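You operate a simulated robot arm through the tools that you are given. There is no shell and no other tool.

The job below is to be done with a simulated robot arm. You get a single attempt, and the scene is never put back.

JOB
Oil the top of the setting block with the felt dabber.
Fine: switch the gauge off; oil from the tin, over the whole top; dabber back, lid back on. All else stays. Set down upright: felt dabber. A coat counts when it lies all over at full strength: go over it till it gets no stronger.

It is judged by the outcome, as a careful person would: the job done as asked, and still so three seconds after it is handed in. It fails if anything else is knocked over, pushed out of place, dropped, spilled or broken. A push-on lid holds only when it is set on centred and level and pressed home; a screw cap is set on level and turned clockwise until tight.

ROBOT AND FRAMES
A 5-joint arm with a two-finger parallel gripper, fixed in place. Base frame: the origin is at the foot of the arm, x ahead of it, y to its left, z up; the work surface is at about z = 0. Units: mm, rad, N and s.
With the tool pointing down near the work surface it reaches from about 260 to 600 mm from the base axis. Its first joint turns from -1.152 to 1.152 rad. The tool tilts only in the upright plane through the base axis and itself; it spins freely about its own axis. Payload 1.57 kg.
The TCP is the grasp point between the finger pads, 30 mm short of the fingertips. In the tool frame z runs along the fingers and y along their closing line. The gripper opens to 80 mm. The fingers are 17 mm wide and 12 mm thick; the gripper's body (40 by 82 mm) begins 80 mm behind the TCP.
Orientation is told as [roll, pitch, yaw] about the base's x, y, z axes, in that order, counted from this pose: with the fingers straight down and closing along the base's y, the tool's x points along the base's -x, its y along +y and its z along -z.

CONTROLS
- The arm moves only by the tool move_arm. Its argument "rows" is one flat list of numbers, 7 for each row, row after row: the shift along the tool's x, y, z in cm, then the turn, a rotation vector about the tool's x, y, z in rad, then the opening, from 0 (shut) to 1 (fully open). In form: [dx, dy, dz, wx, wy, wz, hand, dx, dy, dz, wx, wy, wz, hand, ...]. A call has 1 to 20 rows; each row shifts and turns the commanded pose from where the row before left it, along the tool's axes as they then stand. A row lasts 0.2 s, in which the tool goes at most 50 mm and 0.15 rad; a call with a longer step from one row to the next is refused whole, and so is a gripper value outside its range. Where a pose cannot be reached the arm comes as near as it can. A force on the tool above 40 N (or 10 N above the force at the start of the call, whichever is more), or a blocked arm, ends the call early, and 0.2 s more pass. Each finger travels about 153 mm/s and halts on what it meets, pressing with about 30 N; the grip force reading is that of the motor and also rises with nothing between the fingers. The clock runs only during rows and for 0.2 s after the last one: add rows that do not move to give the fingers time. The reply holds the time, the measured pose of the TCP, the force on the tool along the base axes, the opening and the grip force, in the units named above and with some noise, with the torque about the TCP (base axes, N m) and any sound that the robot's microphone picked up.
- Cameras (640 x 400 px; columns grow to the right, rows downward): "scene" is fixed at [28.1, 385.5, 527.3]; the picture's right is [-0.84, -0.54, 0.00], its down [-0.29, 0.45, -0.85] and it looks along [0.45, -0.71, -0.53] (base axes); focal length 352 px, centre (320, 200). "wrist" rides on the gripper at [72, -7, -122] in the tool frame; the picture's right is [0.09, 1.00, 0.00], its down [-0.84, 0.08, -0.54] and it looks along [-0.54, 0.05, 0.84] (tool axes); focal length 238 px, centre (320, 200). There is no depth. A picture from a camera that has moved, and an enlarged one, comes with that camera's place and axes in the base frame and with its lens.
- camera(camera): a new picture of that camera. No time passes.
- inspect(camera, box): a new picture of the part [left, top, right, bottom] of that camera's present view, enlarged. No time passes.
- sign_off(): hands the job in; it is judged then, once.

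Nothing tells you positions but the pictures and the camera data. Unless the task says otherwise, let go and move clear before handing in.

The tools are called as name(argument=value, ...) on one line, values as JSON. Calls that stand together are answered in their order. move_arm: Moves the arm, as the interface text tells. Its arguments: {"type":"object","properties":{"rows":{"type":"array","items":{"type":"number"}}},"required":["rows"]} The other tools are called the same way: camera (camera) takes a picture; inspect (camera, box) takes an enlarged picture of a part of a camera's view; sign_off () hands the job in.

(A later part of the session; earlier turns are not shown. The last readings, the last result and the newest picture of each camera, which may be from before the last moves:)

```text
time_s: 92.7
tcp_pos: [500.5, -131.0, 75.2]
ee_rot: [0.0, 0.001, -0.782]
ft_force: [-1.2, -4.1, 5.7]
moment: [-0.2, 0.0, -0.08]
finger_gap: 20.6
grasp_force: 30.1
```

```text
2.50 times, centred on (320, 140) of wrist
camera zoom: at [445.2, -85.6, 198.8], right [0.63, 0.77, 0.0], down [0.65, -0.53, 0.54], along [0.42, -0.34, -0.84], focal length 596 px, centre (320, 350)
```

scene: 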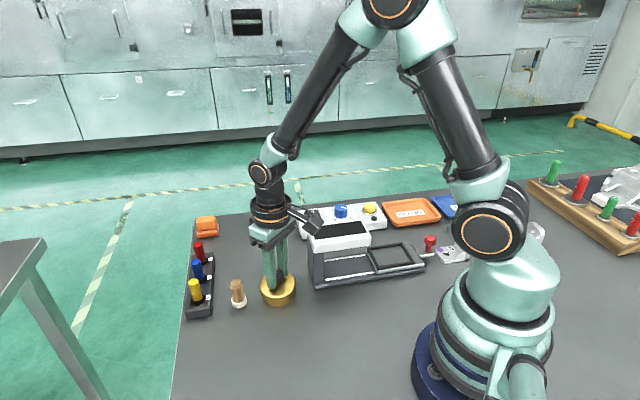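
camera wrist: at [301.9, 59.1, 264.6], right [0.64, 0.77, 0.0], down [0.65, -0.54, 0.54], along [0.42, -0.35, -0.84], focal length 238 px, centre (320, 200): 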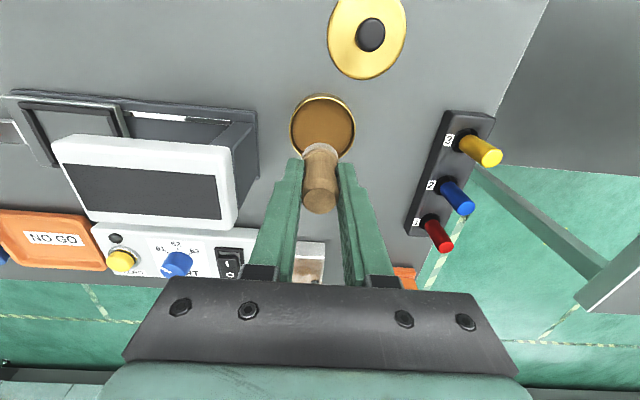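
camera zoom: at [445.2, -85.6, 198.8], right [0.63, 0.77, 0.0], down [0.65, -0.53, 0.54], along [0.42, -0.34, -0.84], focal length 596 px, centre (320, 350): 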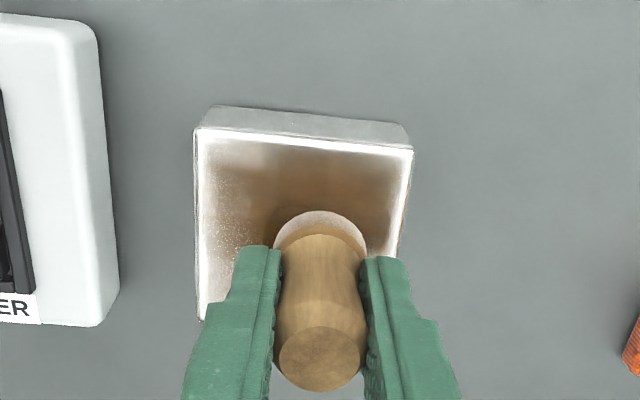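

Film deepening. Continuing to the far half.

move_arm(rows=[-0.9, -0.7, 0.02, 0, 0, 0, 0, 0, -1.1, 0, 0, 0, 0, 0, 0, -1.1, 0, 0, 0, 0, 0, -1.1, 0, 0, 0, 0, 0, 0, 0, 1.05, 0, 0, 0, 0, 0, 0, 1.05, 0, 0, 0, 0, 0])

inspect(camera="scene", box=[240, 190, 310, 250])

inspect(camera="wrist", box=[220, 60, 420, 220])

```text
time_s: 94.1
tcp_pos: [510.0, -150.1, 76.2]
ee_rot: [-0.001, 0.0, -0.78]
ft_force: [-1.9, -3.9, 6.0]
moment: [-0.19, 0.04, -0.01]
finger_gap: 20.8
grasp_force: 30.4
```

```text
6.67 times, centred on (275, 220) of scene
camera zoom: at [28.1, 385.5, 527.3], right [-0.84, -0.54, 0.0], down [-0.29, 0.45, -0.85], along [0.45, -0.71, -0.53], focal length 2343 px, centre (620, 67)
```

zoom: 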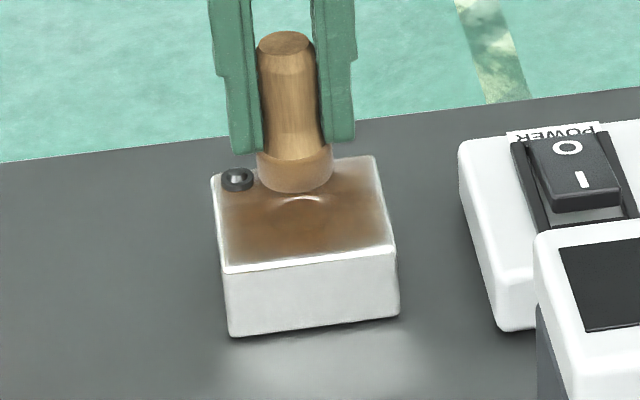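

```text
2.50 times, centred on (320, 140) of wrist
camera zoom: at [454.2, -105.1, 198.6], right [0.64, 0.77, 0.0], down [0.65, -0.53, 0.54], along [0.42, -0.34, -0.84], focal length 596 px, centre (320, 350)
```

zoom: 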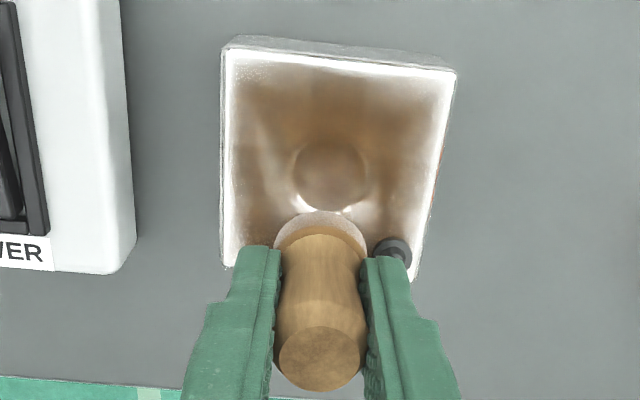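

Third pass over the far half done. I'll lift clear and compare the film with the previous picture.

move_arm(rows=[0, 0, -1, 0, 0, 0, 0, 0, 0, -4, 0, 0, 0, 0, -4, 0, -1, 0, 0, 0, 0, -0.5, 1.5, 0, 0, 0, 0, 0])

inspect(camera="scene", box=[255, 200, 295, 235])

inspect(camera="wrist", box=[220, 0, 380, 140])

```text
time_s: 95.1
tcp_pos: [552.3, -169.9, 134.2]
ee_rot: [0.0, 0.0, -0.78]
ft_force: [0.1, -0.2, -1.0]
moment: [0.0, 0.03, 0.0]
finger_gap: 20.8
grasp_force: 29.5
```

```text
11.43 times, centred on (275, 218) of scene
camera zoom: at [28.1, 385.4, 527.3], right [-0.84, -0.54, 0.0], down [-0.29, 0.45, -0.85], along [0.45, -0.71, -0.53], focal length 4017 px, centre (834, 0)
```

zoom: 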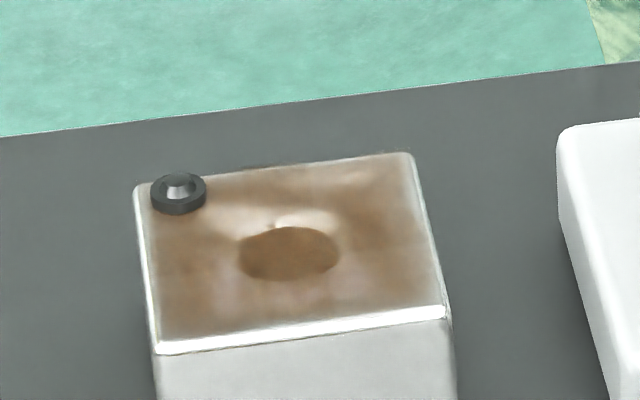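

```text
2.86 times, centred on (300, 70) of wrist
camera zoom: at [495.9, -125.2, 257.3], right [0.64, 0.77, 0.0], down [0.65, -0.53, 0.54], along [0.42, -0.34, -0.84], focal length 681 px, centre (377, 571)
```

zoom: 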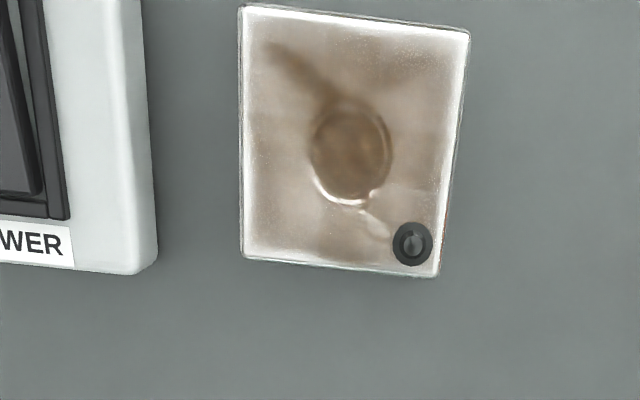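

Film is a bit more uniform and deeper. One more dip and a fourth pass to be sure it gets no stronger.

move_arm(rows=[4.438, -0.107, 0, 0, 0, 0, 0, 4.438, -0.107, 0, 0, 0, 0, 0, 4.438, -0.107, 0, 0, 0, 0, 0, 4.438, -0.107, 0, 0, 0, 0, 0, 4.438, -0.107, 0, 0, 0, 0, 0, 4.438, -0.107, 0, 0, 0, 0, 0, 0, 0, 0, 0, 0, 0, 0, 0, 0, 3.5, 0, 0, 0, 0, 0, 0, 3.3, 0, 0, 0, 0, 0, 0, 0, 0, 0, 0, 0])

inspect(camera="scene", box=[230, 240, 320, 320])

```text
time_s: 97.3
tcp_pos: [359.6, 10.8, 65.3]
ee_rot: [0.0, -0.001, -0.781]
ft_force: [-0.8, -0.8, -0.1]
moment: [-0.01, 0.03, 0.0]
finger_gap: 20.8
grasp_force: 30.1
```

```text
5.00 times, centred on (275, 280) of scene
camera zoom: at [28.1, 385.5, 527.3], right [-0.84, -0.54, 0.0], down [-0.29, 0.45, -0.85], along [0.45, -0.71, -0.53], focal length 1757 px, centre (545, -200)
```

zoom: 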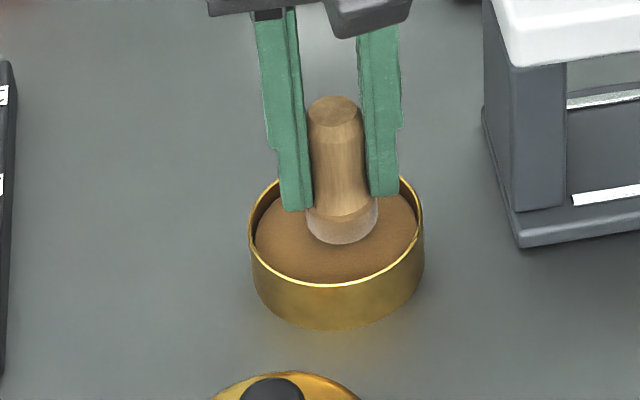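

Hovering a few mm above the pad; lowering in small steps.

move_arm(rows=[0, 0, 0.2, 0, 0, 0, 0, 0, 0, 0.1, 0, 0, 0, 0, 0, 0, 0.05, 0, 0, 0, 0, 0, 0, 0.05, 0, 0, 0, 0, 0, 0, 0, 0, 0, 0, 0])

```text
time_s: 98.5
tcp_pos: [359.7, 10.9, 61.7]
ee_rot: [0.001, 0.001, -0.779]
ft_force: [-0.6, 0.7, -0.5]
moment: [0.03, -0.02, -0.02]
finger_gap: 20.9
grasp_force: 30.2
```

No contact yet; two more half-millimetre steps.

move_arm(rows=[0, 0, 0.05, 0, 0, 0, 0, 0, 0, 0.05, 0, 0, 0, 0, 0, 0, 0, 0, 0, 0, 0])

```text
time_s: 99.3
tcp_pos: [359.7, 10.5, 61.0]
ee_rot: [0.001, -0.001, -0.78]
ft_force: [0.0, -0.7, 0.8]
moment: [0.06, 0.02, 0.01]
finger_gap: 20.7
grasp_force: 29.8
```

A hint of contact; half a millimetre more and dwell.

move_arm(rows=[0, 0, 0.04, 0, 0, 0, 0, 0, 0, 0, 0, 0, 0, 0, 0, 0, 0, 0, 0, 0, 0, 0, 0, 0, 0, 0, 0, 0, 0, 0, 0, 0, 0, 0, 0, 0, 0, 0, 0, 0, 0, 0])

inspect(camera="scene", box=[230, 240, 320, 320])

```text
time_s: 100.7
tcp_pos: [359.1, 12.6, 61.8]
ee_rot: [0.002, 0.001, -0.781]
ft_force: [0.1, 0.1, 0.6]
moment: [-0.01, -0.03, -0.02]
finger_gap: 20.8
grasp_force: 29.6
```

```text
5.00 times, centred on (275, 280) of scene
camera zoom: at [28.1, 385.5, 527.3], right [-0.84, -0.54, 0.0], down [-0.29, 0.45, -0.85], along [0.45, -0.71, -0.53], focal length 1757 px, centre (545, -200)
```

zoom: 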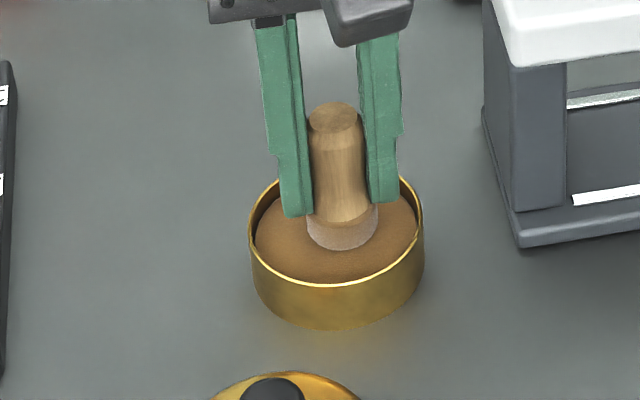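

The felt is still ~1–2 mm above the pad by the picture; lowering on.

move_arm(rows=[0, 0, 0.1, 0, 0, 0, 0, 0, 0, 0.05, 0, 0, 0, 0, 0, 0, 0, 0, 0, 0, 0])

```text
time_s: 101.5
tcp_pos: [360.6, 12.0, 60.6]
ee_rot: [-0.001, 0.001, -0.779]
ft_force: [-3.1, -0.8, 8.7]
moment: [-0.09, 0.01, 0.0]
finger_gap: 20.9
grasp_force: 30.0
```

Contact at 9 N; dwelling to load the felt.

move_arm(rows=[0, 0, 0.01, 0, 0, 0, 0, 0, 0, 0, 0, 0, 0, 0, 0, 0, 0, 0, 0, 0, 0, 0, 0, 0, 0, 0, 0, 0, 0, 0, 0, 0, 0, 0, 0, 0, 0, 0, 0, 0, 0, 0, 0, 0, 0, 0, 0, 0, 0])

inspect(camera="scene", box=[230, 240, 320, 320])

```text
time_s: 103.1
tcp_pos: [360.2, 11.3, 60.8]
ee_rot: [0.001, -0.001, -0.778]
ft_force: [0.5, -0.7, 22.9]
moment: [-0.21, -0.19, 0.02]
finger_gap: 20.4
grasp_force: 29.5
```

```text
5.00 times, centred on (275, 280) of scene
camera zoom: at [28.0, 385.5, 527.3], right [-0.84, -0.54, 0.0], down [-0.29, 0.45, -0.85], along [0.45, -0.71, -0.53], focal length 1757 px, centre (545, -200)
```

zoom: 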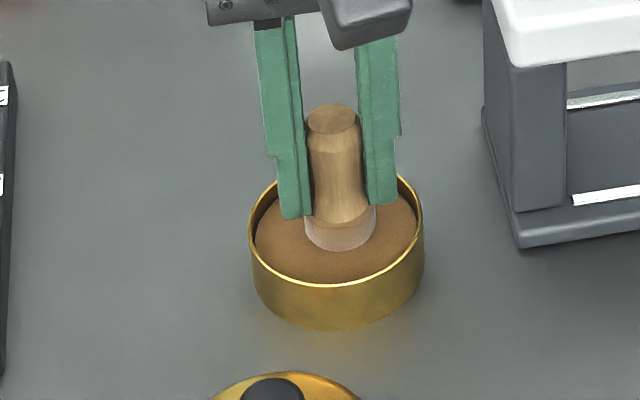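

Loaded. Going to the block beside the screw for the fourth pass.

move_arm(rows=[0, 0, -0.6, 0, 0, 0, 0, 0, 0, -3, 0, 0, 0, 0, 0, 0, -3, 0, 0, 0, 0, -3.91, 0.238, 0, 0, 0, 0, 0, -3.91, 0.238, 0, 0, 0, 0, 0, -3.91, 0.238, 0, 0, 0, 0, 0, -3.91, 0.238, 0, 0, 0, 0, 0, -3.91, 0.238, 0, 0, 0, 0, 0, 0, 0, 2.5, 0, 0, 0, 0, 0, 0, 2.2, 0, 0, 0, 0, 0, 0, 0.2, 0, 0, 0, 0, 0, 0, 0, 0, 0, 0, 0])

inspect(camera="scene", box=[240, 190, 310, 250])

inspect(camera="wrist", box=[220, 60, 420, 220])

```text
time_s: 105.7
tcp_pos: [507.4, -117.8, 76.7]
ee_rot: [0.001, -0.001, -0.78]
ft_force: [0.6, -0.7, -1.0]
moment: [0.02, 0.02, 0.0]
finger_gap: 20.5
grasp_force: 30.0
```

```text
6.67 times, centred on (275, 220) of scene
camera zoom: at [28.1, 385.5, 527.3], right [-0.84, -0.54, 0.0], down [-0.29, 0.45, -0.85], along [0.45, -0.71, -0.53], focal length 2343 px, centre (620, 67)
```

zoom: 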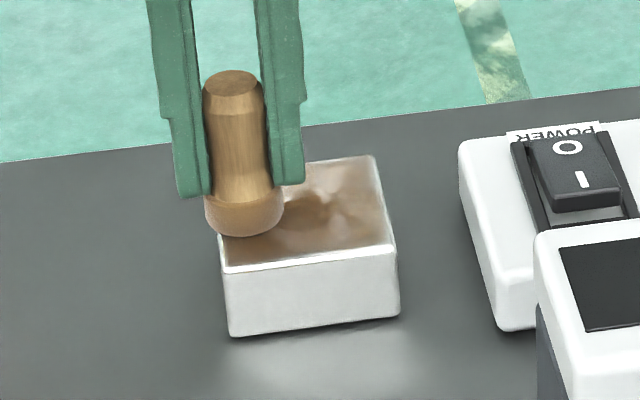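

```text
2.50 times, centred on (320, 140) of wrist
camera zoom: at [451.2, -72.9, 199.9], right [0.64, 0.77, 0.0], down [0.65, -0.53, 0.54], along [0.42, -0.34, -0.84], focal length 596 px, centre (320, 350)
```

zoom: 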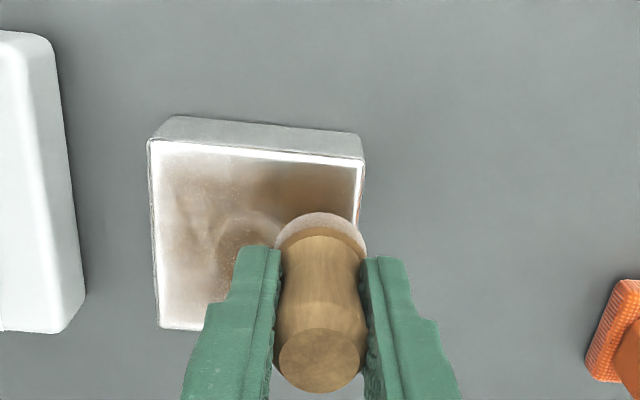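

At about the right spot (clear of the screw). Lowering to contact.

move_arm(rows=[0, 0, 0.05, 0, 0, 0, 0, 0, 0, 0.05, 0, 0, 0, 0, 0, 0, 0, 0, 0, 0, 0])

```text
time_s: 106.5
tcp_pos: [506.9, -118.0, 76.8]
ee_rot: [0.002, 0.0, -0.781]
ft_force: [0.5, -0.4, -0.6]
moment: [-0.02, 0.02, 0.01]
finger_gap: 20.6
grasp_force: 29.9
```

Still free; two more half-millimetre steps.

move_arm(rows=[0, 0, 0.05, 0, 0, 0, 0, 0, 0, 0.05, 0, 0, 0, 0, 0, 0, 0, 0, 0, 0, 0])

```text
time_s: 107.3
tcp_pos: [507.3, -117.2, 76.3]
ee_rot: [0.002, -0.002, -0.78]
ft_force: [-1.9, 0.0, 6.5]
moment: [-0.02, 0.05, -0.06]
finger_gap: 20.7
grasp_force: 30.0
```

Contact 6.5 N. Sweeping around the screw's left side over the edge and back.

move_arm(rows=[-0.37, 0.86, 0.01, 0, 0, 0, 0, -0.42, 0.6, 0, 0, 0, 0, 0, -0.53, 0.4, 0, 0, 0, 0, 0, 0.53, -0.4, 0, 0, 0, 0, 0, 0.42, -0.6, 0, 0, 0, 0, 0, -0.42, 0.6, 0, 0, 0, 0, 0, -0.53, 0.4, 0, 0, 0, 0, 0])

inspect(camera="scene", box=[240, 190, 310, 250])

inspect(camera="wrist", box=[220, 30, 420, 220])

```text
time_s: 108.9
tcp_pos: [528.5, -113.4, 75.6]
ee_rot: [-0.001, 0.002, -0.779]
ft_force: [-5.3, -1.1, 8.6]
moment: [-0.16, 0.22, -0.06]
finger_gap: 20.5
grasp_force: 29.8
```

```text
6.67 times, centred on (275, 220) of scene
camera zoom: at [28.1, 385.5, 527.3], right [-0.84, -0.54, 0.0], down [-0.29, 0.45, -0.85], along [0.45, -0.71, -0.53], focal length 2343 px, centre (620, 67)
```

zoom: 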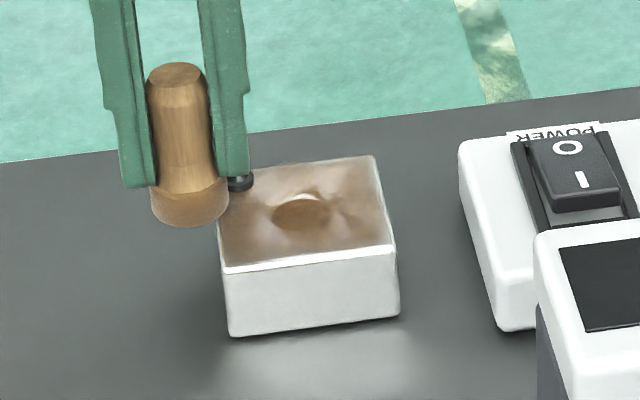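

```text
2.11 times, centred on (320, 125) of wrist
camera zoom: at [473.0, -68.1, 198.6], right [0.64, 0.77, 0.0], down [0.65, -0.53, 0.54], along [0.42, -0.34, -0.84], focal length 502 px, centre (320, 358)
```

zoom: 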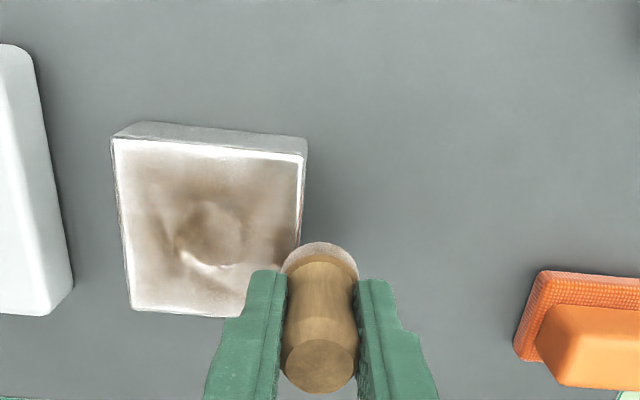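

The film keeps deepening slightly. Now the vertical dabs around the outside of the screw.

move_arm(rows=[0, 0, -1.2, 0, 0, 0, 0, -1.28, 0.33, 0, 0, 0, 0, 0, 0, 0, 0.8, 0, 0, 0, 0, 0, 0, 0.3, 0, 0, 0, 0, 0, 0, 0.1, 0, 0, 0, 0, 0, 0, 0.03, 0, 0, 0, 0, 0, 0, 0, 0, 0, 0, 0])

inspect(camera="wrist", box=[220, 30, 420, 220])

```text
time_s: 110.5
tcp_pos: [542.2, -119.0, 75.9]
ee_rot: [-0.001, -0.001, -0.782]
ft_force: [-1.1, -0.8, 6.2]
moment: [-0.06, 0.09, -0.03]
finger_gap: 20.6
grasp_force: 29.9
```

```text
2.11 times, centred on (320, 125) of wrist
camera zoom: at [485.0, -74.6, 198.4], right [0.64, 0.77, 0.0], down [0.65, -0.53, 0.54], along [0.42, -0.34, -0.84], focal length 502 px, centre (320, 358)
```

zoom: 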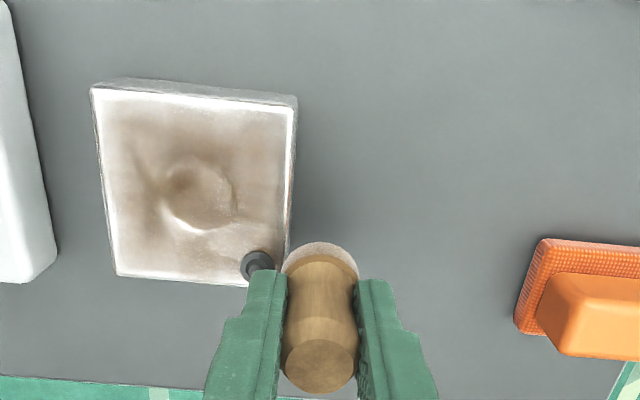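

Contact 6 N on the outer strip. Now the corner dab.

move_arm(rows=[0, 0, -1.2, 0, 0, 0, 0, -1.47, -0.7, 0, 0, 0, 0, 0, 0, 0, 0.8, 0, 0, 0, 0, 0, 0, 0.3, 0, 0, 0, 0, 0, 0, 0.1, 0, 0, 0, 0, 0, 0, 0.03, 0, 0, 0, 0, 0, 0, 0, 0, 0, 0, 0])

inspect(camera="wrist", box=[220, 30, 420, 220])

```text
time_s: 112.1
tcp_pos: [548.6, -135.3, 74.7]
ee_rot: [-0.001, -0.002, -0.78]
ft_force: [-3.3, 1.7, 12.3]
moment: [0.17, 0.3, -0.04]
finger_gap: 20.6
grasp_force: 29.8
```

```text
2.11 times, centred on (320, 125) of wrist
camera zoom: at [491.1, -90.2, 198.1], right [0.63, 0.77, 0.0], down [0.65, -0.53, 0.54], along [0.42, -0.34, -0.84], focal length 502 px, centre (320, 358)
```

zoom: 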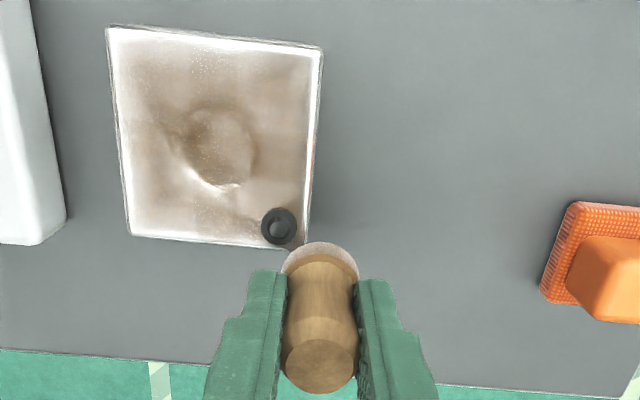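

Corner dabbed at 12 N. Now the far-edge strip and the arc in onto the block.

move_arm(rows=[0, 0, -1.2, 0, 0, 0, 0, -0.5, -1.56, 0, 0, 0, 0, 0, 0, 0, 0.8, 0, 0, 0, 0, 0, 0, 0.3, 0, 0, 0, 0, 0, 0, 0.07, 0, 0, 0, 0, 0, 0, 0.03, 0, 0, 0, 0, 0, 0, 0, 0, 0, 0, 0])

inspect(camera="wrist", box=[220, 30, 420, 220])

```text
time_s: 113.7
tcp_pos: [539.9, -149.0, 75.1]
ee_rot: [0.0, -0.002, -0.779]
ft_force: [-4.0, 0.3, 14.5]
moment: [0.16, 0.31, 0.05]
finger_gap: 20.7
grasp_force: 30.2
```

```text
2.11 times, centred on (320, 125) of wrist
camera zoom: at [483.1, -104.6, 198.0], right [0.64, 0.77, 0.0], down [0.65, -0.53, 0.54], along [0.42, -0.34, -0.84], focal length 502 px, centre (320, 358)
```

zoom: 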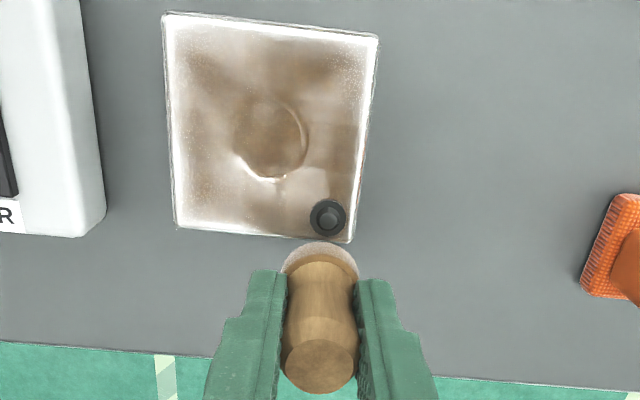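

Sliding in the arc onto the block, then along the far and right edges.

move_arm(rows=[0.05, -0.7, -0.02, 0, 0, 0, 0, 0.16, -0.36, 0, 0, 0, 0, 0, 0.35, -0.47, 0, 0, 0, 0, 0, 0.4, -0.3, 0, 0, 0, 0, 0, 0.4, -0.21, 0, 0, 0, 0, 0, 0.74, -0.13, 0, 0, 0, 0, 0, -0.1, -1.1, 0, 0, 0, 0, 0, 0, -1.1, 0, 0, 0, 0, 0, 1.1, 0, 0, 0, 0, 0, 0, 1.1, 0, 0, 0, 0, 0, 0, 1.1, 0, 0, 0, 0, 0, 0, 1.1, 0, 0, 0, 0, 0, 0])

inspect(camera="scene", box=[240, 190, 310, 250])

inspect(camera="wrist", box=[220, 60, 420, 220])

```text
time_s: 116.3
tcp_pos: [462.5, -135.6, 75.0]
ee_rot: [0.001, 0.001, -0.781]
ft_force: [2.2, -4.4, 7.1]
moment: [-0.23, -0.19, -0.04]
finger_gap: 20.7
grasp_force: 29.9
```

```text
6.67 times, centred on (275, 220) of scene
camera zoom: at [28.1, 385.5, 527.3], right [-0.84, -0.54, 0.0], down [-0.29, 0.45, -0.85], along [0.45, -0.71, -0.53], focal length 2343 px, centre (620, 67)
```

zoom: 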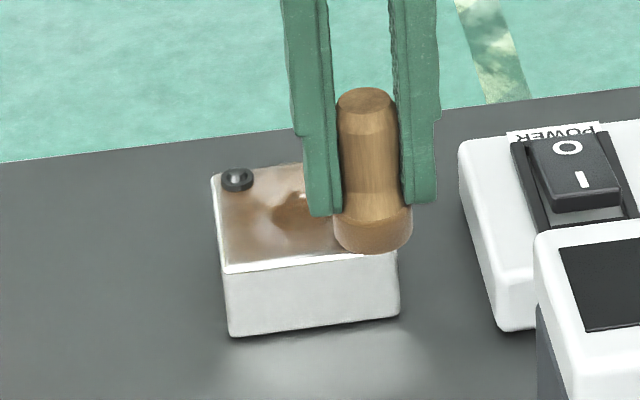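

```text
2.50 times, centred on (320, 140) of wrist
camera zoom: at [406.6, -90.4, 198.7], right [0.64, 0.77, 0.0], down [0.65, -0.53, 0.54], along [0.42, -0.34, -0.84], focal length 596 px, centre (320, 350)
```

zoom: 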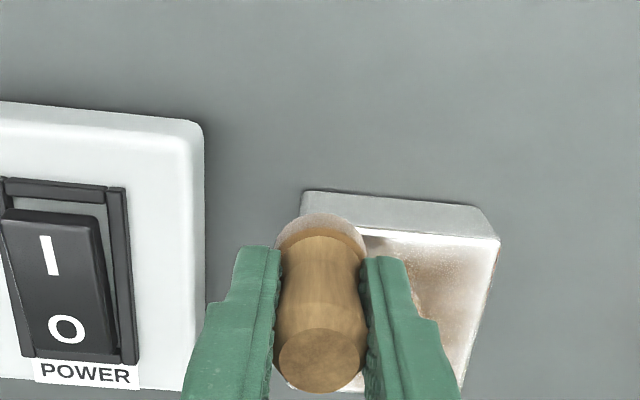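

Continuing with raster lines over the near half.

move_arm(rows=[0, 1.12, 0.01, 0, 0, 0, 0, 0, 1.12, 0, 0, 0, 0, 0, 0, 1.12, 0, 0, 0, 0, 0, 0, 1.1, 0, 0, 0, 0, 0, -0.85, 0, 0, 0, 0, 0, 0, 0, -1.1, 0, 0, 0, 0, 0, 0, -1.1, 0, 0, 0, 0, 0, 0, -1.1, 0, 0, 0, 0, 0, 0, -1.1, 0, 0, 0, 0, 0])

inspect(camera="scene", box=[240, 190, 310, 250])

```text
time_s: 117.4
tcp_pos: [496.2, -105.7, 75.6]
ee_rot: [-0.003, 0.005, -0.78]
ft_force: [-2.5, -0.3, 5.8]
moment: [-0.06, 0.03, -0.02]
finger_gap: 20.9
grasp_force: 29.9
stopped in row 5: the force on the tool passed its limit at 44 N (the readings are from after the stop); the commanded pose is now the measured one
```

```text
6.67 times, centred on (275, 220) of scene
camera zoom: at [28.1, 385.5, 527.3], right [-0.84, -0.54, 0.0], down [-0.29, 0.45, -0.85], along [0.45, -0.71, -0.53], focal length 2343 px, centre (620, 67)
```

zoom: 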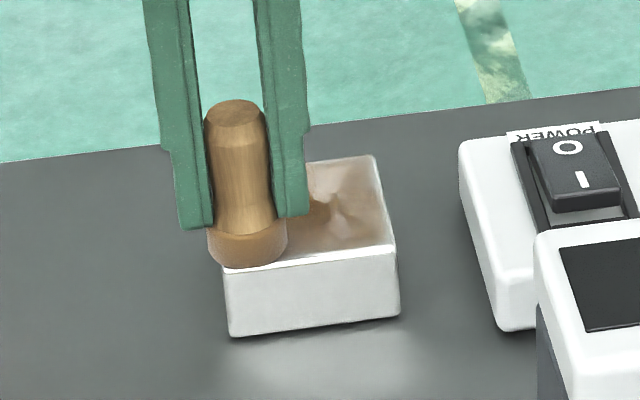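

A brief force peak stopped the call at that corner again (the arm runs slightly low there); block is unmoved. I'll correct the small tilt and continue with the next lines, compensating height.

move_arm(rows=[0, 0, 0, -0.003, -0.005, 0, 0, -0.6, 0, 0, 0, 0, 0, 0, 0, -1.1, 0, 0, 0, 0, 0, 0, -1.1, 0.01, 0, 0, 0, 0, 0, -1.1, 0.01, 0, 0, 0, 0, 0, -1.1, 0.01, 0, 0, 0, 0])

inspect(camera="scene", box=[240, 190, 310, 250])

```text
time_s: 118.8
tcp_pos: [468.2, -139.4, 75.8]
ee_rot: [0.0, 0.0, -0.777]
ft_force: [1.7, 1.1, 3.5]
moment: [0.03, -0.14, 0.01]
finger_gap: 21.0
grasp_force: 29.9
```

```text
6.67 times, centred on (275, 220) of scene
camera zoom: at [28.1, 385.5, 527.3], right [-0.84, -0.54, 0.0], down [-0.29, 0.45, -0.85], along [0.45, -0.71, -0.53], focal length 2343 px, centre (620, 67)
```

zoom: 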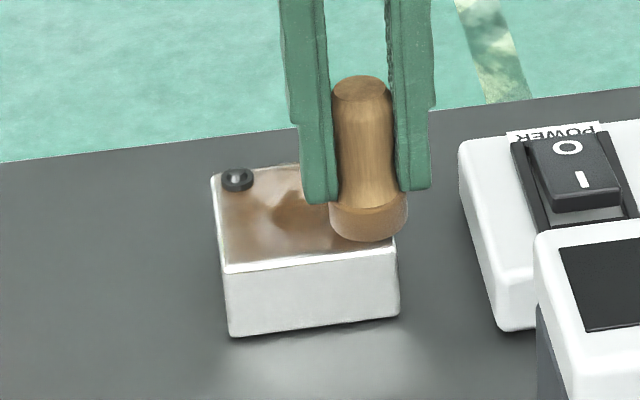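

Light contact; continuing the remaining inner lines.

move_arm(rows=[-0.85, 0, 0.02, 0, 0, 0, 0, 0, 1.1, -0.008, 0, 0, 0, 0, 0, 1.1, -0.008, 0, 0, 0, 0, 0, 1.1, -0.008, 0, 0, 0, 0, 0, 1.1, -0.008, 0, 0, 0, 0, -0.4, 0, 0, 0, 0, 0, 0, 0, -1.1, 0.008, 0, 0, 0, 0, 0, -1.1, 0.008, 0, 0, 0, 0, 0, -1.1, 0.008, 0, 0, 0, 0, 0, -1.1, 0.008, 0, 0, 0, 0])

inspect(camera="scene", box=[240, 190, 310, 250])

```text
time_s: 121.0
tcp_pos: [479.8, -150.4, 75.3]
ee_rot: [0.003, -0.006, -0.777]
ft_force: [9.1, 6.8, 20.3]
moment: [0.1, -0.51, 0.13]
finger_gap: 20.6
grasp_force: 30.0
```

```text
6.67 times, centred on (275, 220) of scene
camera zoom: at [28.0, 385.5, 527.3], right [-0.84, -0.54, 0.0], down [-0.29, 0.45, -0.85], along [0.45, -0.71, -0.53], focal length 2343 px, centre (620, 67)
```

zoom: 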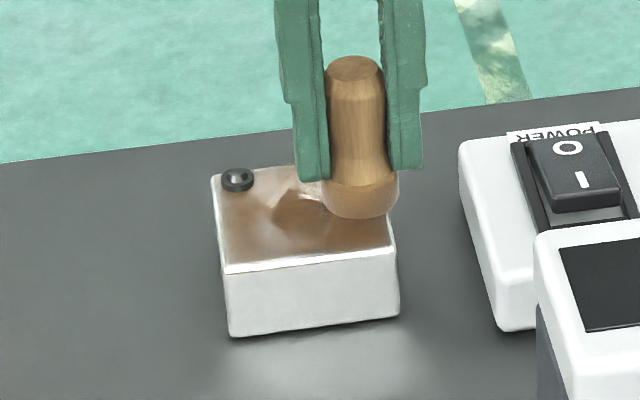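

Easing a little and finishing the far half lines.

move_arm(rows=[-0.5, 0, -0.025, 0, 0, 0, 0, 0, 0.92, 0, 0, 0, 0, 0, 0, 0.92, 0, 0, 0, 0, 0, 0, 0.92, 0, 0, 0, 0, 0, -0.7, -0.75, 0, 0, 0, 0, 0, 0, -1.05, 0, 0, 0, 0, 0, 0, -1.05, 0, 0, 0, 0, 0, -1.0, 0, 0, 0, 0, 0, 0, 0, 1.05, 0, 0, 0, 0, 0, 0, 1.03, 0, 0, 0, 0, 0])

inspect(camera="scene", box=[240, 190, 310, 250])

inspect(camera="wrist", box=[220, 60, 420, 220])

```text
time_s: 121.5
tcp_pos: [480.7, -150.1, 76.6]
ee_rot: [-0.005, 0.01, -0.785]
ft_force: [-2.4, 0.4, 4.0]
moment: [-0.05, 0.02, 0.0]
finger_gap: 20.8
grasp_force: 30.0
stopped in row 2: the force on the tool passed its limit at 43 N (the readings are from after the stop); the commanded pose is now the measured one
```

```text
6.67 times, centred on (275, 220) of scene
camera zoom: at [28.1, 385.4, 527.3], right [-0.84, -0.54, 0.0], down [-0.29, 0.45, -0.85], along [0.45, -0.71, -0.53], focal length 2343 px, centre (620, 67)
```

zoom: 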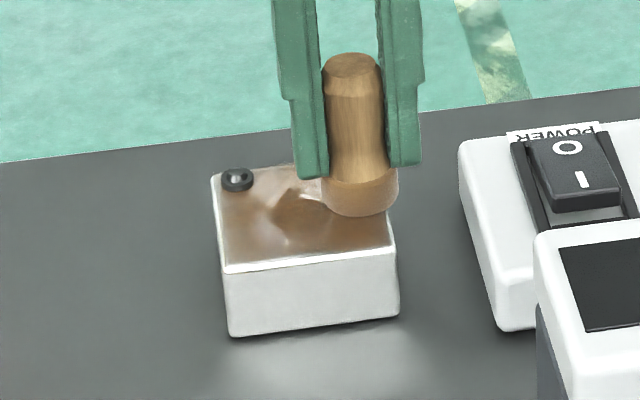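

```text
2.50 times, centred on (320, 140) of wrist
camera zoom: at [426.3, -106.0, 199.4], right [0.64, 0.77, 0.0], down [0.65, -0.54, 0.53], along [0.41, -0.34, -0.85], focal length 596 px, centre (320, 350)
```

zoom: 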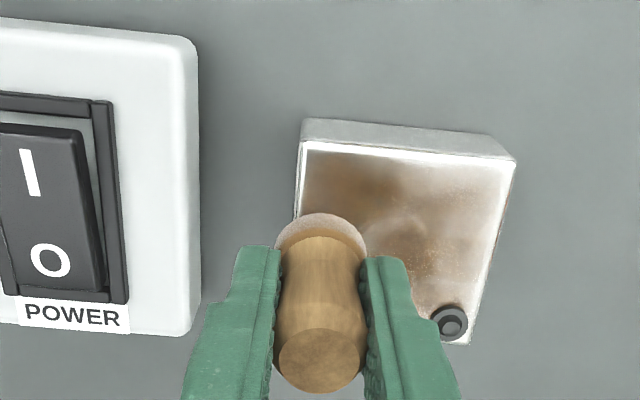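

A friction spike on reversal stopped it again; the block hasn't moved. I'll lift slightly, remove the small tilt, and come down lightly for the remaining far lines.

move_arm(rows=[0, 0, -0.5, -0.005, -0.01, 0, 0, -0.8, 0, 0, 0, 0, 0, 0, 0, 0, 0.4, 0, 0, 0, 0, 0, 0, 0.05, 0, 0, 0, 0, 0, 0, 0, 0, 0, 0, 0])

```text
time_s: 122.7
tcp_pos: [487.6, -156.2, 75.9]
ee_rot: [0.001, 0.002, -0.784]
ft_force: [-0.3, 0.3, 1.4]
moment: [-0.05, 0.04, -0.03]
finger_gap: 20.8
grasp_force: 29.8
```

Light contact; wiping the far lines.

move_arm(rows=[0, -0.2, 0.025, 0, 0, 0, 0, 0, 0.7, 0, 0, 0, 0, 0, 0, 0.7, 0, 0, 0, 0, 0, 0, 0.65, 0, 0, 0, 0, 0, 0, -0.7, 0, 0, 0, 0, 0, 0, -0.7, 0, 0, 0, 0, 0, 0, -0.65, 0, 0, 0, 0, 0, -0.6, 0, 0, 0, 0, 0, 0, -0.5, 0, 0, 0, 0, 0, 0, 0, 0.7, 0, 0, 0, 0, 0, 0, 0.7, 0, 0, 0, 0, 0, 0, 0.65, 0, 0, 0, 0, 0])

inspect(camera="scene", box=[240, 190, 310, 250])

inspect(camera="wrist", box=[220, 60, 420, 220])

```text
time_s: 125.3
tcp_pos: [507.5, -152.5, 74.5]
ee_rot: [-0.001, 0.001, -0.784]
ft_force: [-1.1, -0.6, 4.5]
moment: [-0.08, 0.0, -0.01]
finger_gap: 20.8
grasp_force: 29.5
```

```text
6.67 times, centred on (275, 220) of scene
camera zoom: at [28.1, 385.5, 527.3], right [-0.84, -0.54, 0.0], down [-0.29, 0.45, -0.85], along [0.45, -0.71, -0.53], focal length 2343 px, centre (620, 67)
```

zoom: 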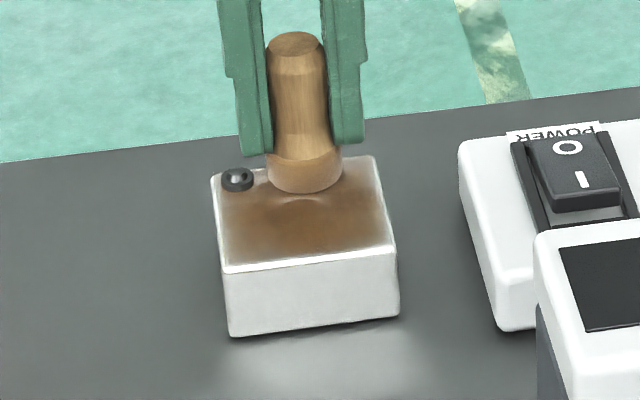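

```text
2.50 times, centred on (320, 140) of wrist
camera zoom: at [451.0, -106.0, 198.7], right [0.64, 0.77, 0.0], down [0.65, -0.54, 0.54], along [0.42, -0.35, -0.84], focal length 596 px, centre (320, 350)
```

zoom: 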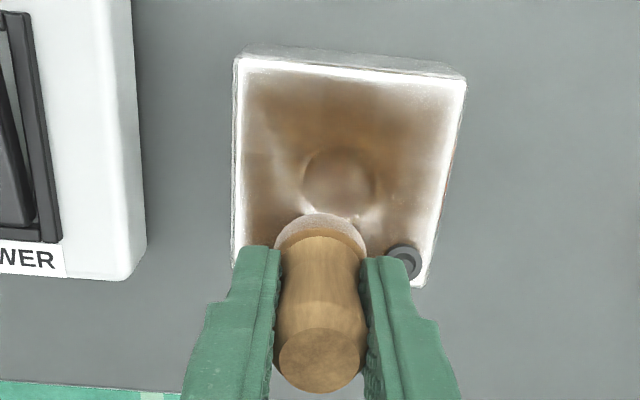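

The film looks close to the previous strength. I'll enlarge to compare edges and the screw area.

inspect(camera="scene", box=[258, 205, 288, 230])

inspect(camera="wrist", box=[290, 70, 370, 150])

```text
16.00 times, centred on (273, 218) of scene
camera zoom: at [28.1, 385.5, 527.3], right [-0.84, -0.54, 0.0], down [-0.29, 0.45, -0.85], along [0.45, -0.71, -0.53], focal length 5623 px, centre (1072, -80)
```

zoom: 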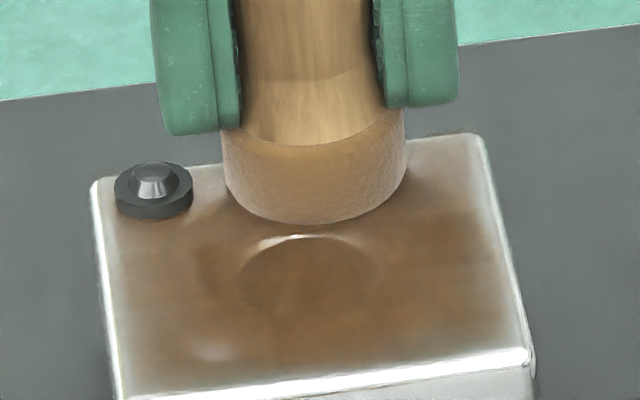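

```text
5.00 times, centred on (330, 110) of wrist
camera zoom: at [451.0, -106.0, 198.7], right [0.64, 0.77, 0.0], down [0.65, -0.54, 0.54], along [0.42, -0.35, -0.84], focal length 1192 px, centre (270, 650)
```

zoom: 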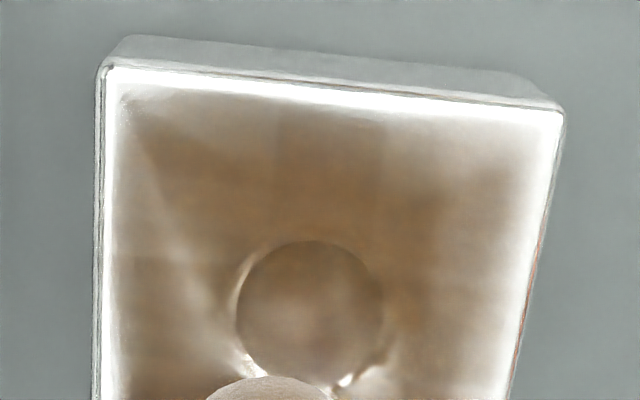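

The film fades toward the edges, so I'll take fresh oil once more and make a perimeter pass with the felt centred closer to the edges.

move_arm(rows=[0, 0, -1, 0, 0, 0, 0, 0, 0, -3, 0, 0, 0, 0, 0, 0, -2, 0, 0, 0, 0, 4.432, 0.24, 0, 0, 0, 0, 0, 4.432, 0.24, 0, 0, 0, 0, 0, 4.432, 0.24, 0, 0, 0, 0, 0, 4.432, 0.24, 0, 0, 0, 0, 0, 4.432, 0.24, 0, 0, 0, 0, 0, 0, 0, 0, 0, 0, 0, 0, 0, 0, 3.5, 0, 0, 0, 0, 0, 0, 3.4, 0, 0, 0, 0, 0, 0, 0, 0, 0, 0, 0])

inspect(camera="scene", box=[230, 240, 320, 320])

```text
time_s: 127.9
tcp_pos: [361.0, 14.7, 64.0]
ee_rot: [0.0, -0.002, -0.785]
ft_force: [0.0, -1.3, -0.7]
moment: [0.0, 0.04, -0.02]
finger_gap: 20.7
grasp_force: 30.0
```

```text
5.00 times, centred on (275, 280) of scene
camera zoom: at [28.1, 385.5, 527.3], right [-0.84, -0.54, 0.0], down [-0.29, 0.45, -0.85], along [0.45, -0.71, -0.53], focal length 1757 px, centre (545, -200)
```

zoom: 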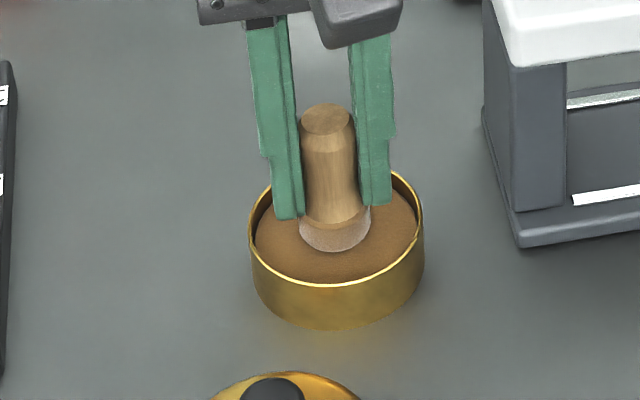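

Just above the pad; lowering in small steps.

move_arm(rows=[0, 0, 0.1, 0, 0, 0, 0, 0, 0, 0.1, 0, 0, 0, 0, 0, 0, 0.05, 0, 0, 0, 0, 0, 0, 0, 0, 0, 0, 0])

```text
time_s: 128.9
tcp_pos: [359.1, 13.9, 63.5]
ee_rot: [-0.002, -0.001, -0.784]
ft_force: [0.9, -0.1, 0.2]
moment: [-0.02, 0.01, 0.02]
finger_gap: 20.7
grasp_force: 30.2
```

No contact yet; continuing down.

move_arm(rows=[0, 0, 0.05, 0, 0, 0, 0, 0, 0, 0.05, 0, 0, 0, 0, 0, 0, 0.05, 0, 0, 0, 0, 0, 0, 0, 0, 0, 0, 0])

```text
time_s: 129.9
tcp_pos: [359.9, 14.7, 62.4]
ee_rot: [-0.002, 0.002, -0.784]
ft_force: [-0.4, 0.5, 0.1]
moment: [0.03, -0.02, -0.05]
finger_gap: 20.7
grasp_force: 29.9
```

Still free; lowering another millimetre.

move_arm(rows=[0, 0, 0.05, 0, 0, 0, 0, 0, 0, 0.05, 0, 0, 0, 0, 0, 0, 0, 0, 0, 0, 0])

```text
time_s: 130.7
tcp_pos: [358.3, 13.0, 60.9]
ee_rot: [-0.003, 0.0, -0.784]
ft_force: [-0.2, -0.1, -0.6]
moment: [-0.01, -0.04, 0.0]
finger_gap: 20.6
grasp_force: 30.0
```

Still free; another millimetre in half steps.

move_arm(rows=[0, 0, 0.05, 0, 0, 0, 0, 0, 0, 0.05, 0, 0, 0, 0, 0, 0, 0, 0, 0, 0, 0])

```text
time_s: 131.5
tcp_pos: [358.4, 13.2, 61.4]
ee_rot: [0.002, 0.0, -0.784]
ft_force: [-2.0, 0.8, 7.3]
moment: [0.02, -0.01, -0.01]
finger_gap: 20.9
grasp_force: 29.9
```

Contact 7 N; dwelling to load.

move_arm(rows=[0, 0, 0, 0, 0, 0, 0, 0, 0, 0, 0, 0, 0, 0, 0, 0, 0, 0, 0, 0, 0, 0, 0, 0, 0, 0, 0, 0, 0, 0, 0, 0, 0, 0, 0, 0, 0, 0, 0, 0, 0, 0])

inspect(camera="scene", box=[230, 240, 320, 320])

```text
time_s: 132.9
tcp_pos: [359.7, 13.2, 60.4]
ee_rot: [0.001, 0.0, -0.785]
ft_force: [1.4, -0.1, 8.1]
moment: [-0.09, -0.11, -0.01]
finger_gap: 20.7
grasp_force: 29.8
```

```text
5.00 times, centred on (275, 280) of scene
camera zoom: at [28.1, 385.5, 527.3], right [-0.84, -0.54, 0.0], down [-0.29, 0.45, -0.85], along [0.45, -0.71, -0.53], focal length 1757 px, centre (545, -200)
```

zoom: 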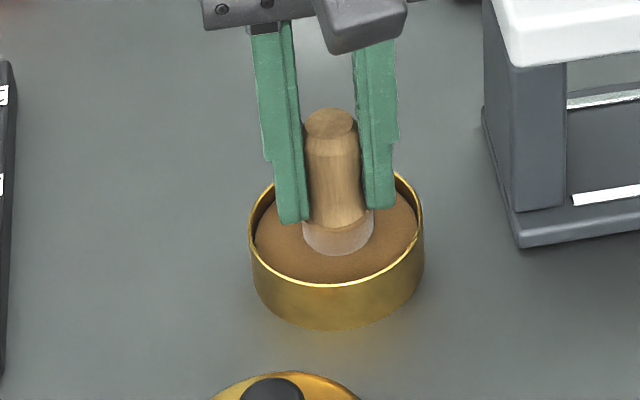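

Loaded. Heading to the far edge beside the screw for the perimeter pass.

move_arm(rows=[0, 0, -0.6, 0, 0, 0, 0, 0, 0, -3, 0, 0, 0, 0, 0, 0, -3, 0, 0, 0, 0, -4.54, -0.228, 0, 0, 0, 0, 0, -4.54, -0.228, 0, 0, 0, 0, 0, -4.54, -0.228, 0, 0, 0, 0, 0, -4.54, -0.228, 0, 0, 0, 0, 0, -4.54, -0.228, 0, 0, 0, 0, 0, 0, 0, 2.5, 0, 0, 0, 0, 0, 0, 2.2, 0, 0, 0, 0, 0, 0, 0.2, 0, 0, 0, 0, 0, 0, 0, 0, 0, 0, 0])

inspect(camera="wrist", box=[220, 60, 420, 220])

inspect(camera="scene", box=[240, 190, 310, 250])

```text
time_s: 135.5
tcp_pos: [511.0, -153.5, 77.7]
ee_rot: [0.001, 0.003, -0.783]
ft_force: [0.3, -0.6, -1.2]
moment: [0.0, 0.03, 0.03]
finger_gap: 20.6
grasp_force: 29.9
```

```text
2.50 times, centred on (320, 140) of wrist
camera zoom: at [454.9, -107.8, 200.2], right [0.64, 0.77, 0.0], down [0.65, -0.54, 0.54], along [0.42, -0.35, -0.84], focal length 596 px, centre (320, 350)
```

zoom: 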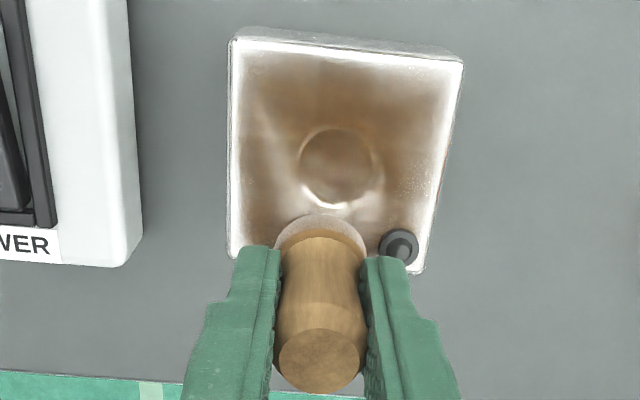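

```text
6.67 times, centred on (275, 220) of scene
camera zoom: at [28.1, 385.5, 527.3], right [-0.84, -0.54, 0.0], down [-0.29, 0.45, -0.85], along [0.45, -0.71, -0.53], focal length 2343 px, centre (620, 67)
```

zoom: 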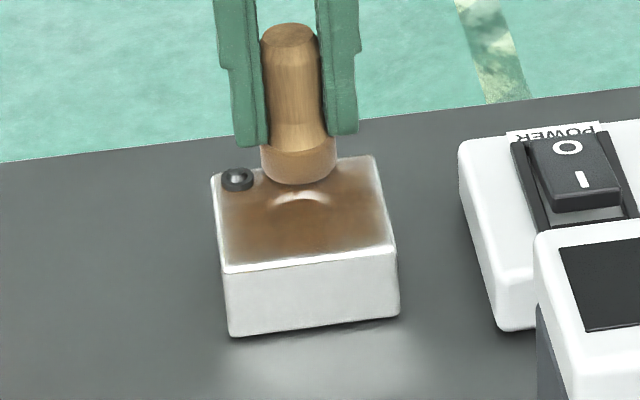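

In place, just above the surface. Lowering to light contact.

move_arm(rows=[0, 0, 0.1, 0, 0, 0, 0, 0, 0, 0.05, 0, 0, 0, 0, 0, 0, 0.05, 0, 0, 0, 0, 0, 0, 0, 0, 0, 0, 0])

```text
time_s: 136.5
tcp_pos: [510.8, -153.6, 76.1]
ee_rot: [0.0, -0.001, -0.785]
ft_force: [-0.7, -1.1, 0.6]
moment: [-0.04, 0.02, -0.02]
finger_gap: 20.8
grasp_force: 29.6
```

Nearly touching; half a millimetre more.

move_arm(rows=[0, 0, 0.04, 0, 0, 0, 0, 0, 0, 0, 0, 0, 0, 0])

```text
time_s: 137.1
tcp_pos: [510.9, -153.7, 75.5]
ee_rot: [-0.001, 0.001, -0.784]
ft_force: [-2.3, 0.9, 6.9]
moment: [0.06, 0.07, 0.02]
finger_gap: 20.6
grasp_force: 30.4
```

Contact 7 N. Perimeter pass: far edge, then the right edge, in small steps.

move_arm(rows=[-0.2, -0.6, 0, 0, 0, 0, 0, 0, -0.65, 0, 0, 0, 0, 0, 0, -0.65, 0, 0, 0, 0, 0, 0, -0.6, 0, 0, 0, 0, 0, 0.65, 0, 0, 0, 0, 0, 0, 0.65, 0, 0, 0, 0, 0, 0, 0.65, 0, 0, 0, 0, 0, 0, 0.65, 0, 0, 0, 0, 0, 0])

inspect(camera="scene", box=[240, 190, 310, 250])

```text
time_s: 138.9
tcp_pos: [477.4, -155.2, 76.3]
ee_rot: [0.001, 0.0, -0.785]
ft_force: [1.3, -3.3, 6.8]
moment: [-0.18, -0.16, -0.02]
finger_gap: 20.7
grasp_force: 29.8
```

```text
6.67 times, centred on (275, 220) of scene
camera zoom: at [28.1, 385.5, 527.3], right [-0.84, -0.54, 0.0], down [-0.29, 0.45, -0.85], along [0.45, -0.71, -0.53], focal length 2343 px, centre (620, 67)
```

zoom: 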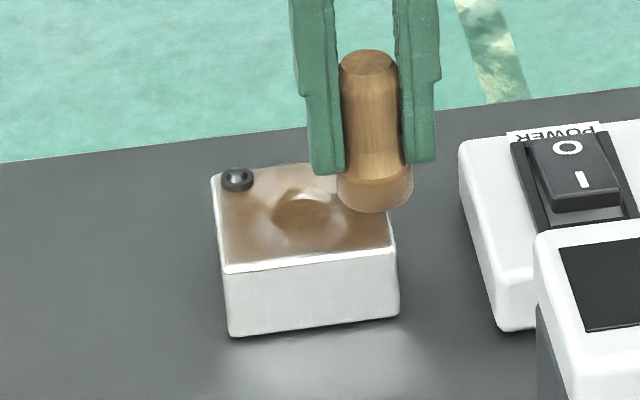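

Good. Continuing up the right edge and along the near edge.

move_arm(rows=[0.65, 0, 0, 0, 0, 0, 0, 0.65, 0, 0, 0, 0, 0, 0, 0.65, 0, 0, 0, 0, 0, 0, 0.65, 0, 0, 0, 0, 0, 0, 0, 0.65, 0, 0, 0, 0, 0, 0, 0.65, -0.005, 0, 0, 0, 0, 0, 0.65, -0.005, 0, 0, 0, 0, 0, 0.65, -0.005, 0, 0, 0, 0])

inspect(camera="scene", box=[240, 190, 310, 250])

```text
time_s: 140.7
tcp_pos: [476.6, -118.3, 75.9]
ee_rot: [0.001, 0.002, -0.784]
ft_force: [-1.9, -3.1, 5.9]
moment: [-0.11, 0.02, -0.03]
finger_gap: 20.8
grasp_force: 30.4
```

```text
6.67 times, centred on (275, 220) of scene
camera zoom: at [28.1, 385.5, 527.3], right [-0.84, -0.54, 0.0], down [-0.29, 0.45, -0.85], along [0.45, -0.71, -0.53], focal length 2343 px, centre (620, 67)
```

zoom: 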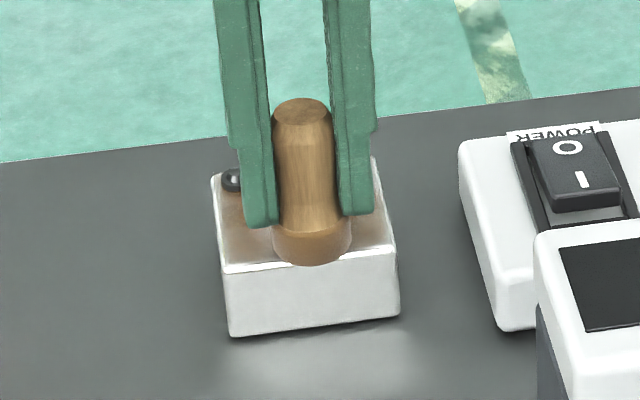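

Continuing to the near-left corner and up the left edge with slight height relief.

move_arm(rows=[0, 0.65, -0.008, 0, 0, 0, 0, 0, 0.65, -0.008, 0, 0, 0, 0, 0, 0.65, -0.008, 0, 0, 0, 0, 0, 0.62, -0.008, 0, 0, 0, 0, -0.3, 0, -0.005, 0, 0, 0, 0, -0.4, 0, 0, 0, 0, 0, 0, -0.5, 0, 0, 0, 0, 0, 0, -0.5, 0, 0, 0, 0, 0, 0, -0.45, 0, 0, 0, 0, 0, 0])

inspect(camera="scene", box=[240, 190, 310, 250])

inspect(camera="wrist", box=[220, 60, 420, 220])

```text
time_s: 142.7
tcp_pos: [510.1, -117.1, 75.2]
ee_rot: [-0.002, 0.002, -0.786]
ft_force: [-3.3, 3.3, 5.5]
moment: [0.07, 0.06, -0.01]
finger_gap: 20.9
grasp_force: 30.5
```

```text
6.67 times, centred on (275, 220) of scene
camera zoom: at [28.1, 385.5, 527.3], right [-0.84, -0.54, 0.0], down [-0.29, 0.45, -0.85], along [0.45, -0.71, -0.53], focal length 2343 px, centre (620, 67)
```

zoom: 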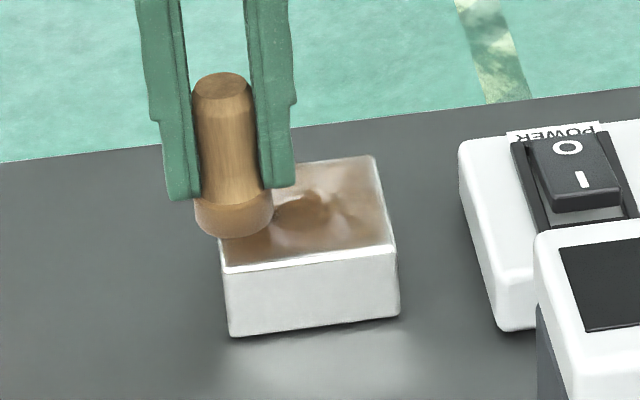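

```text
2.50 times, centred on (320, 140) of wrist
camera zoom: at [454.8, -71.0, 198.7], right [0.64, 0.77, 0.0], down [0.65, -0.54, 0.54], along [0.42, -0.35, -0.84], focal length 596 px, centre (320, 350)
```

zoom: 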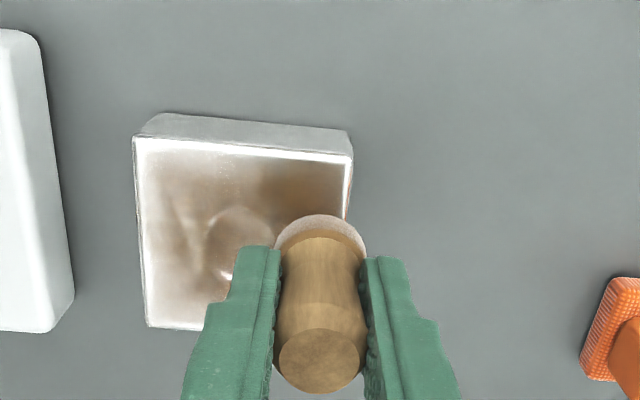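

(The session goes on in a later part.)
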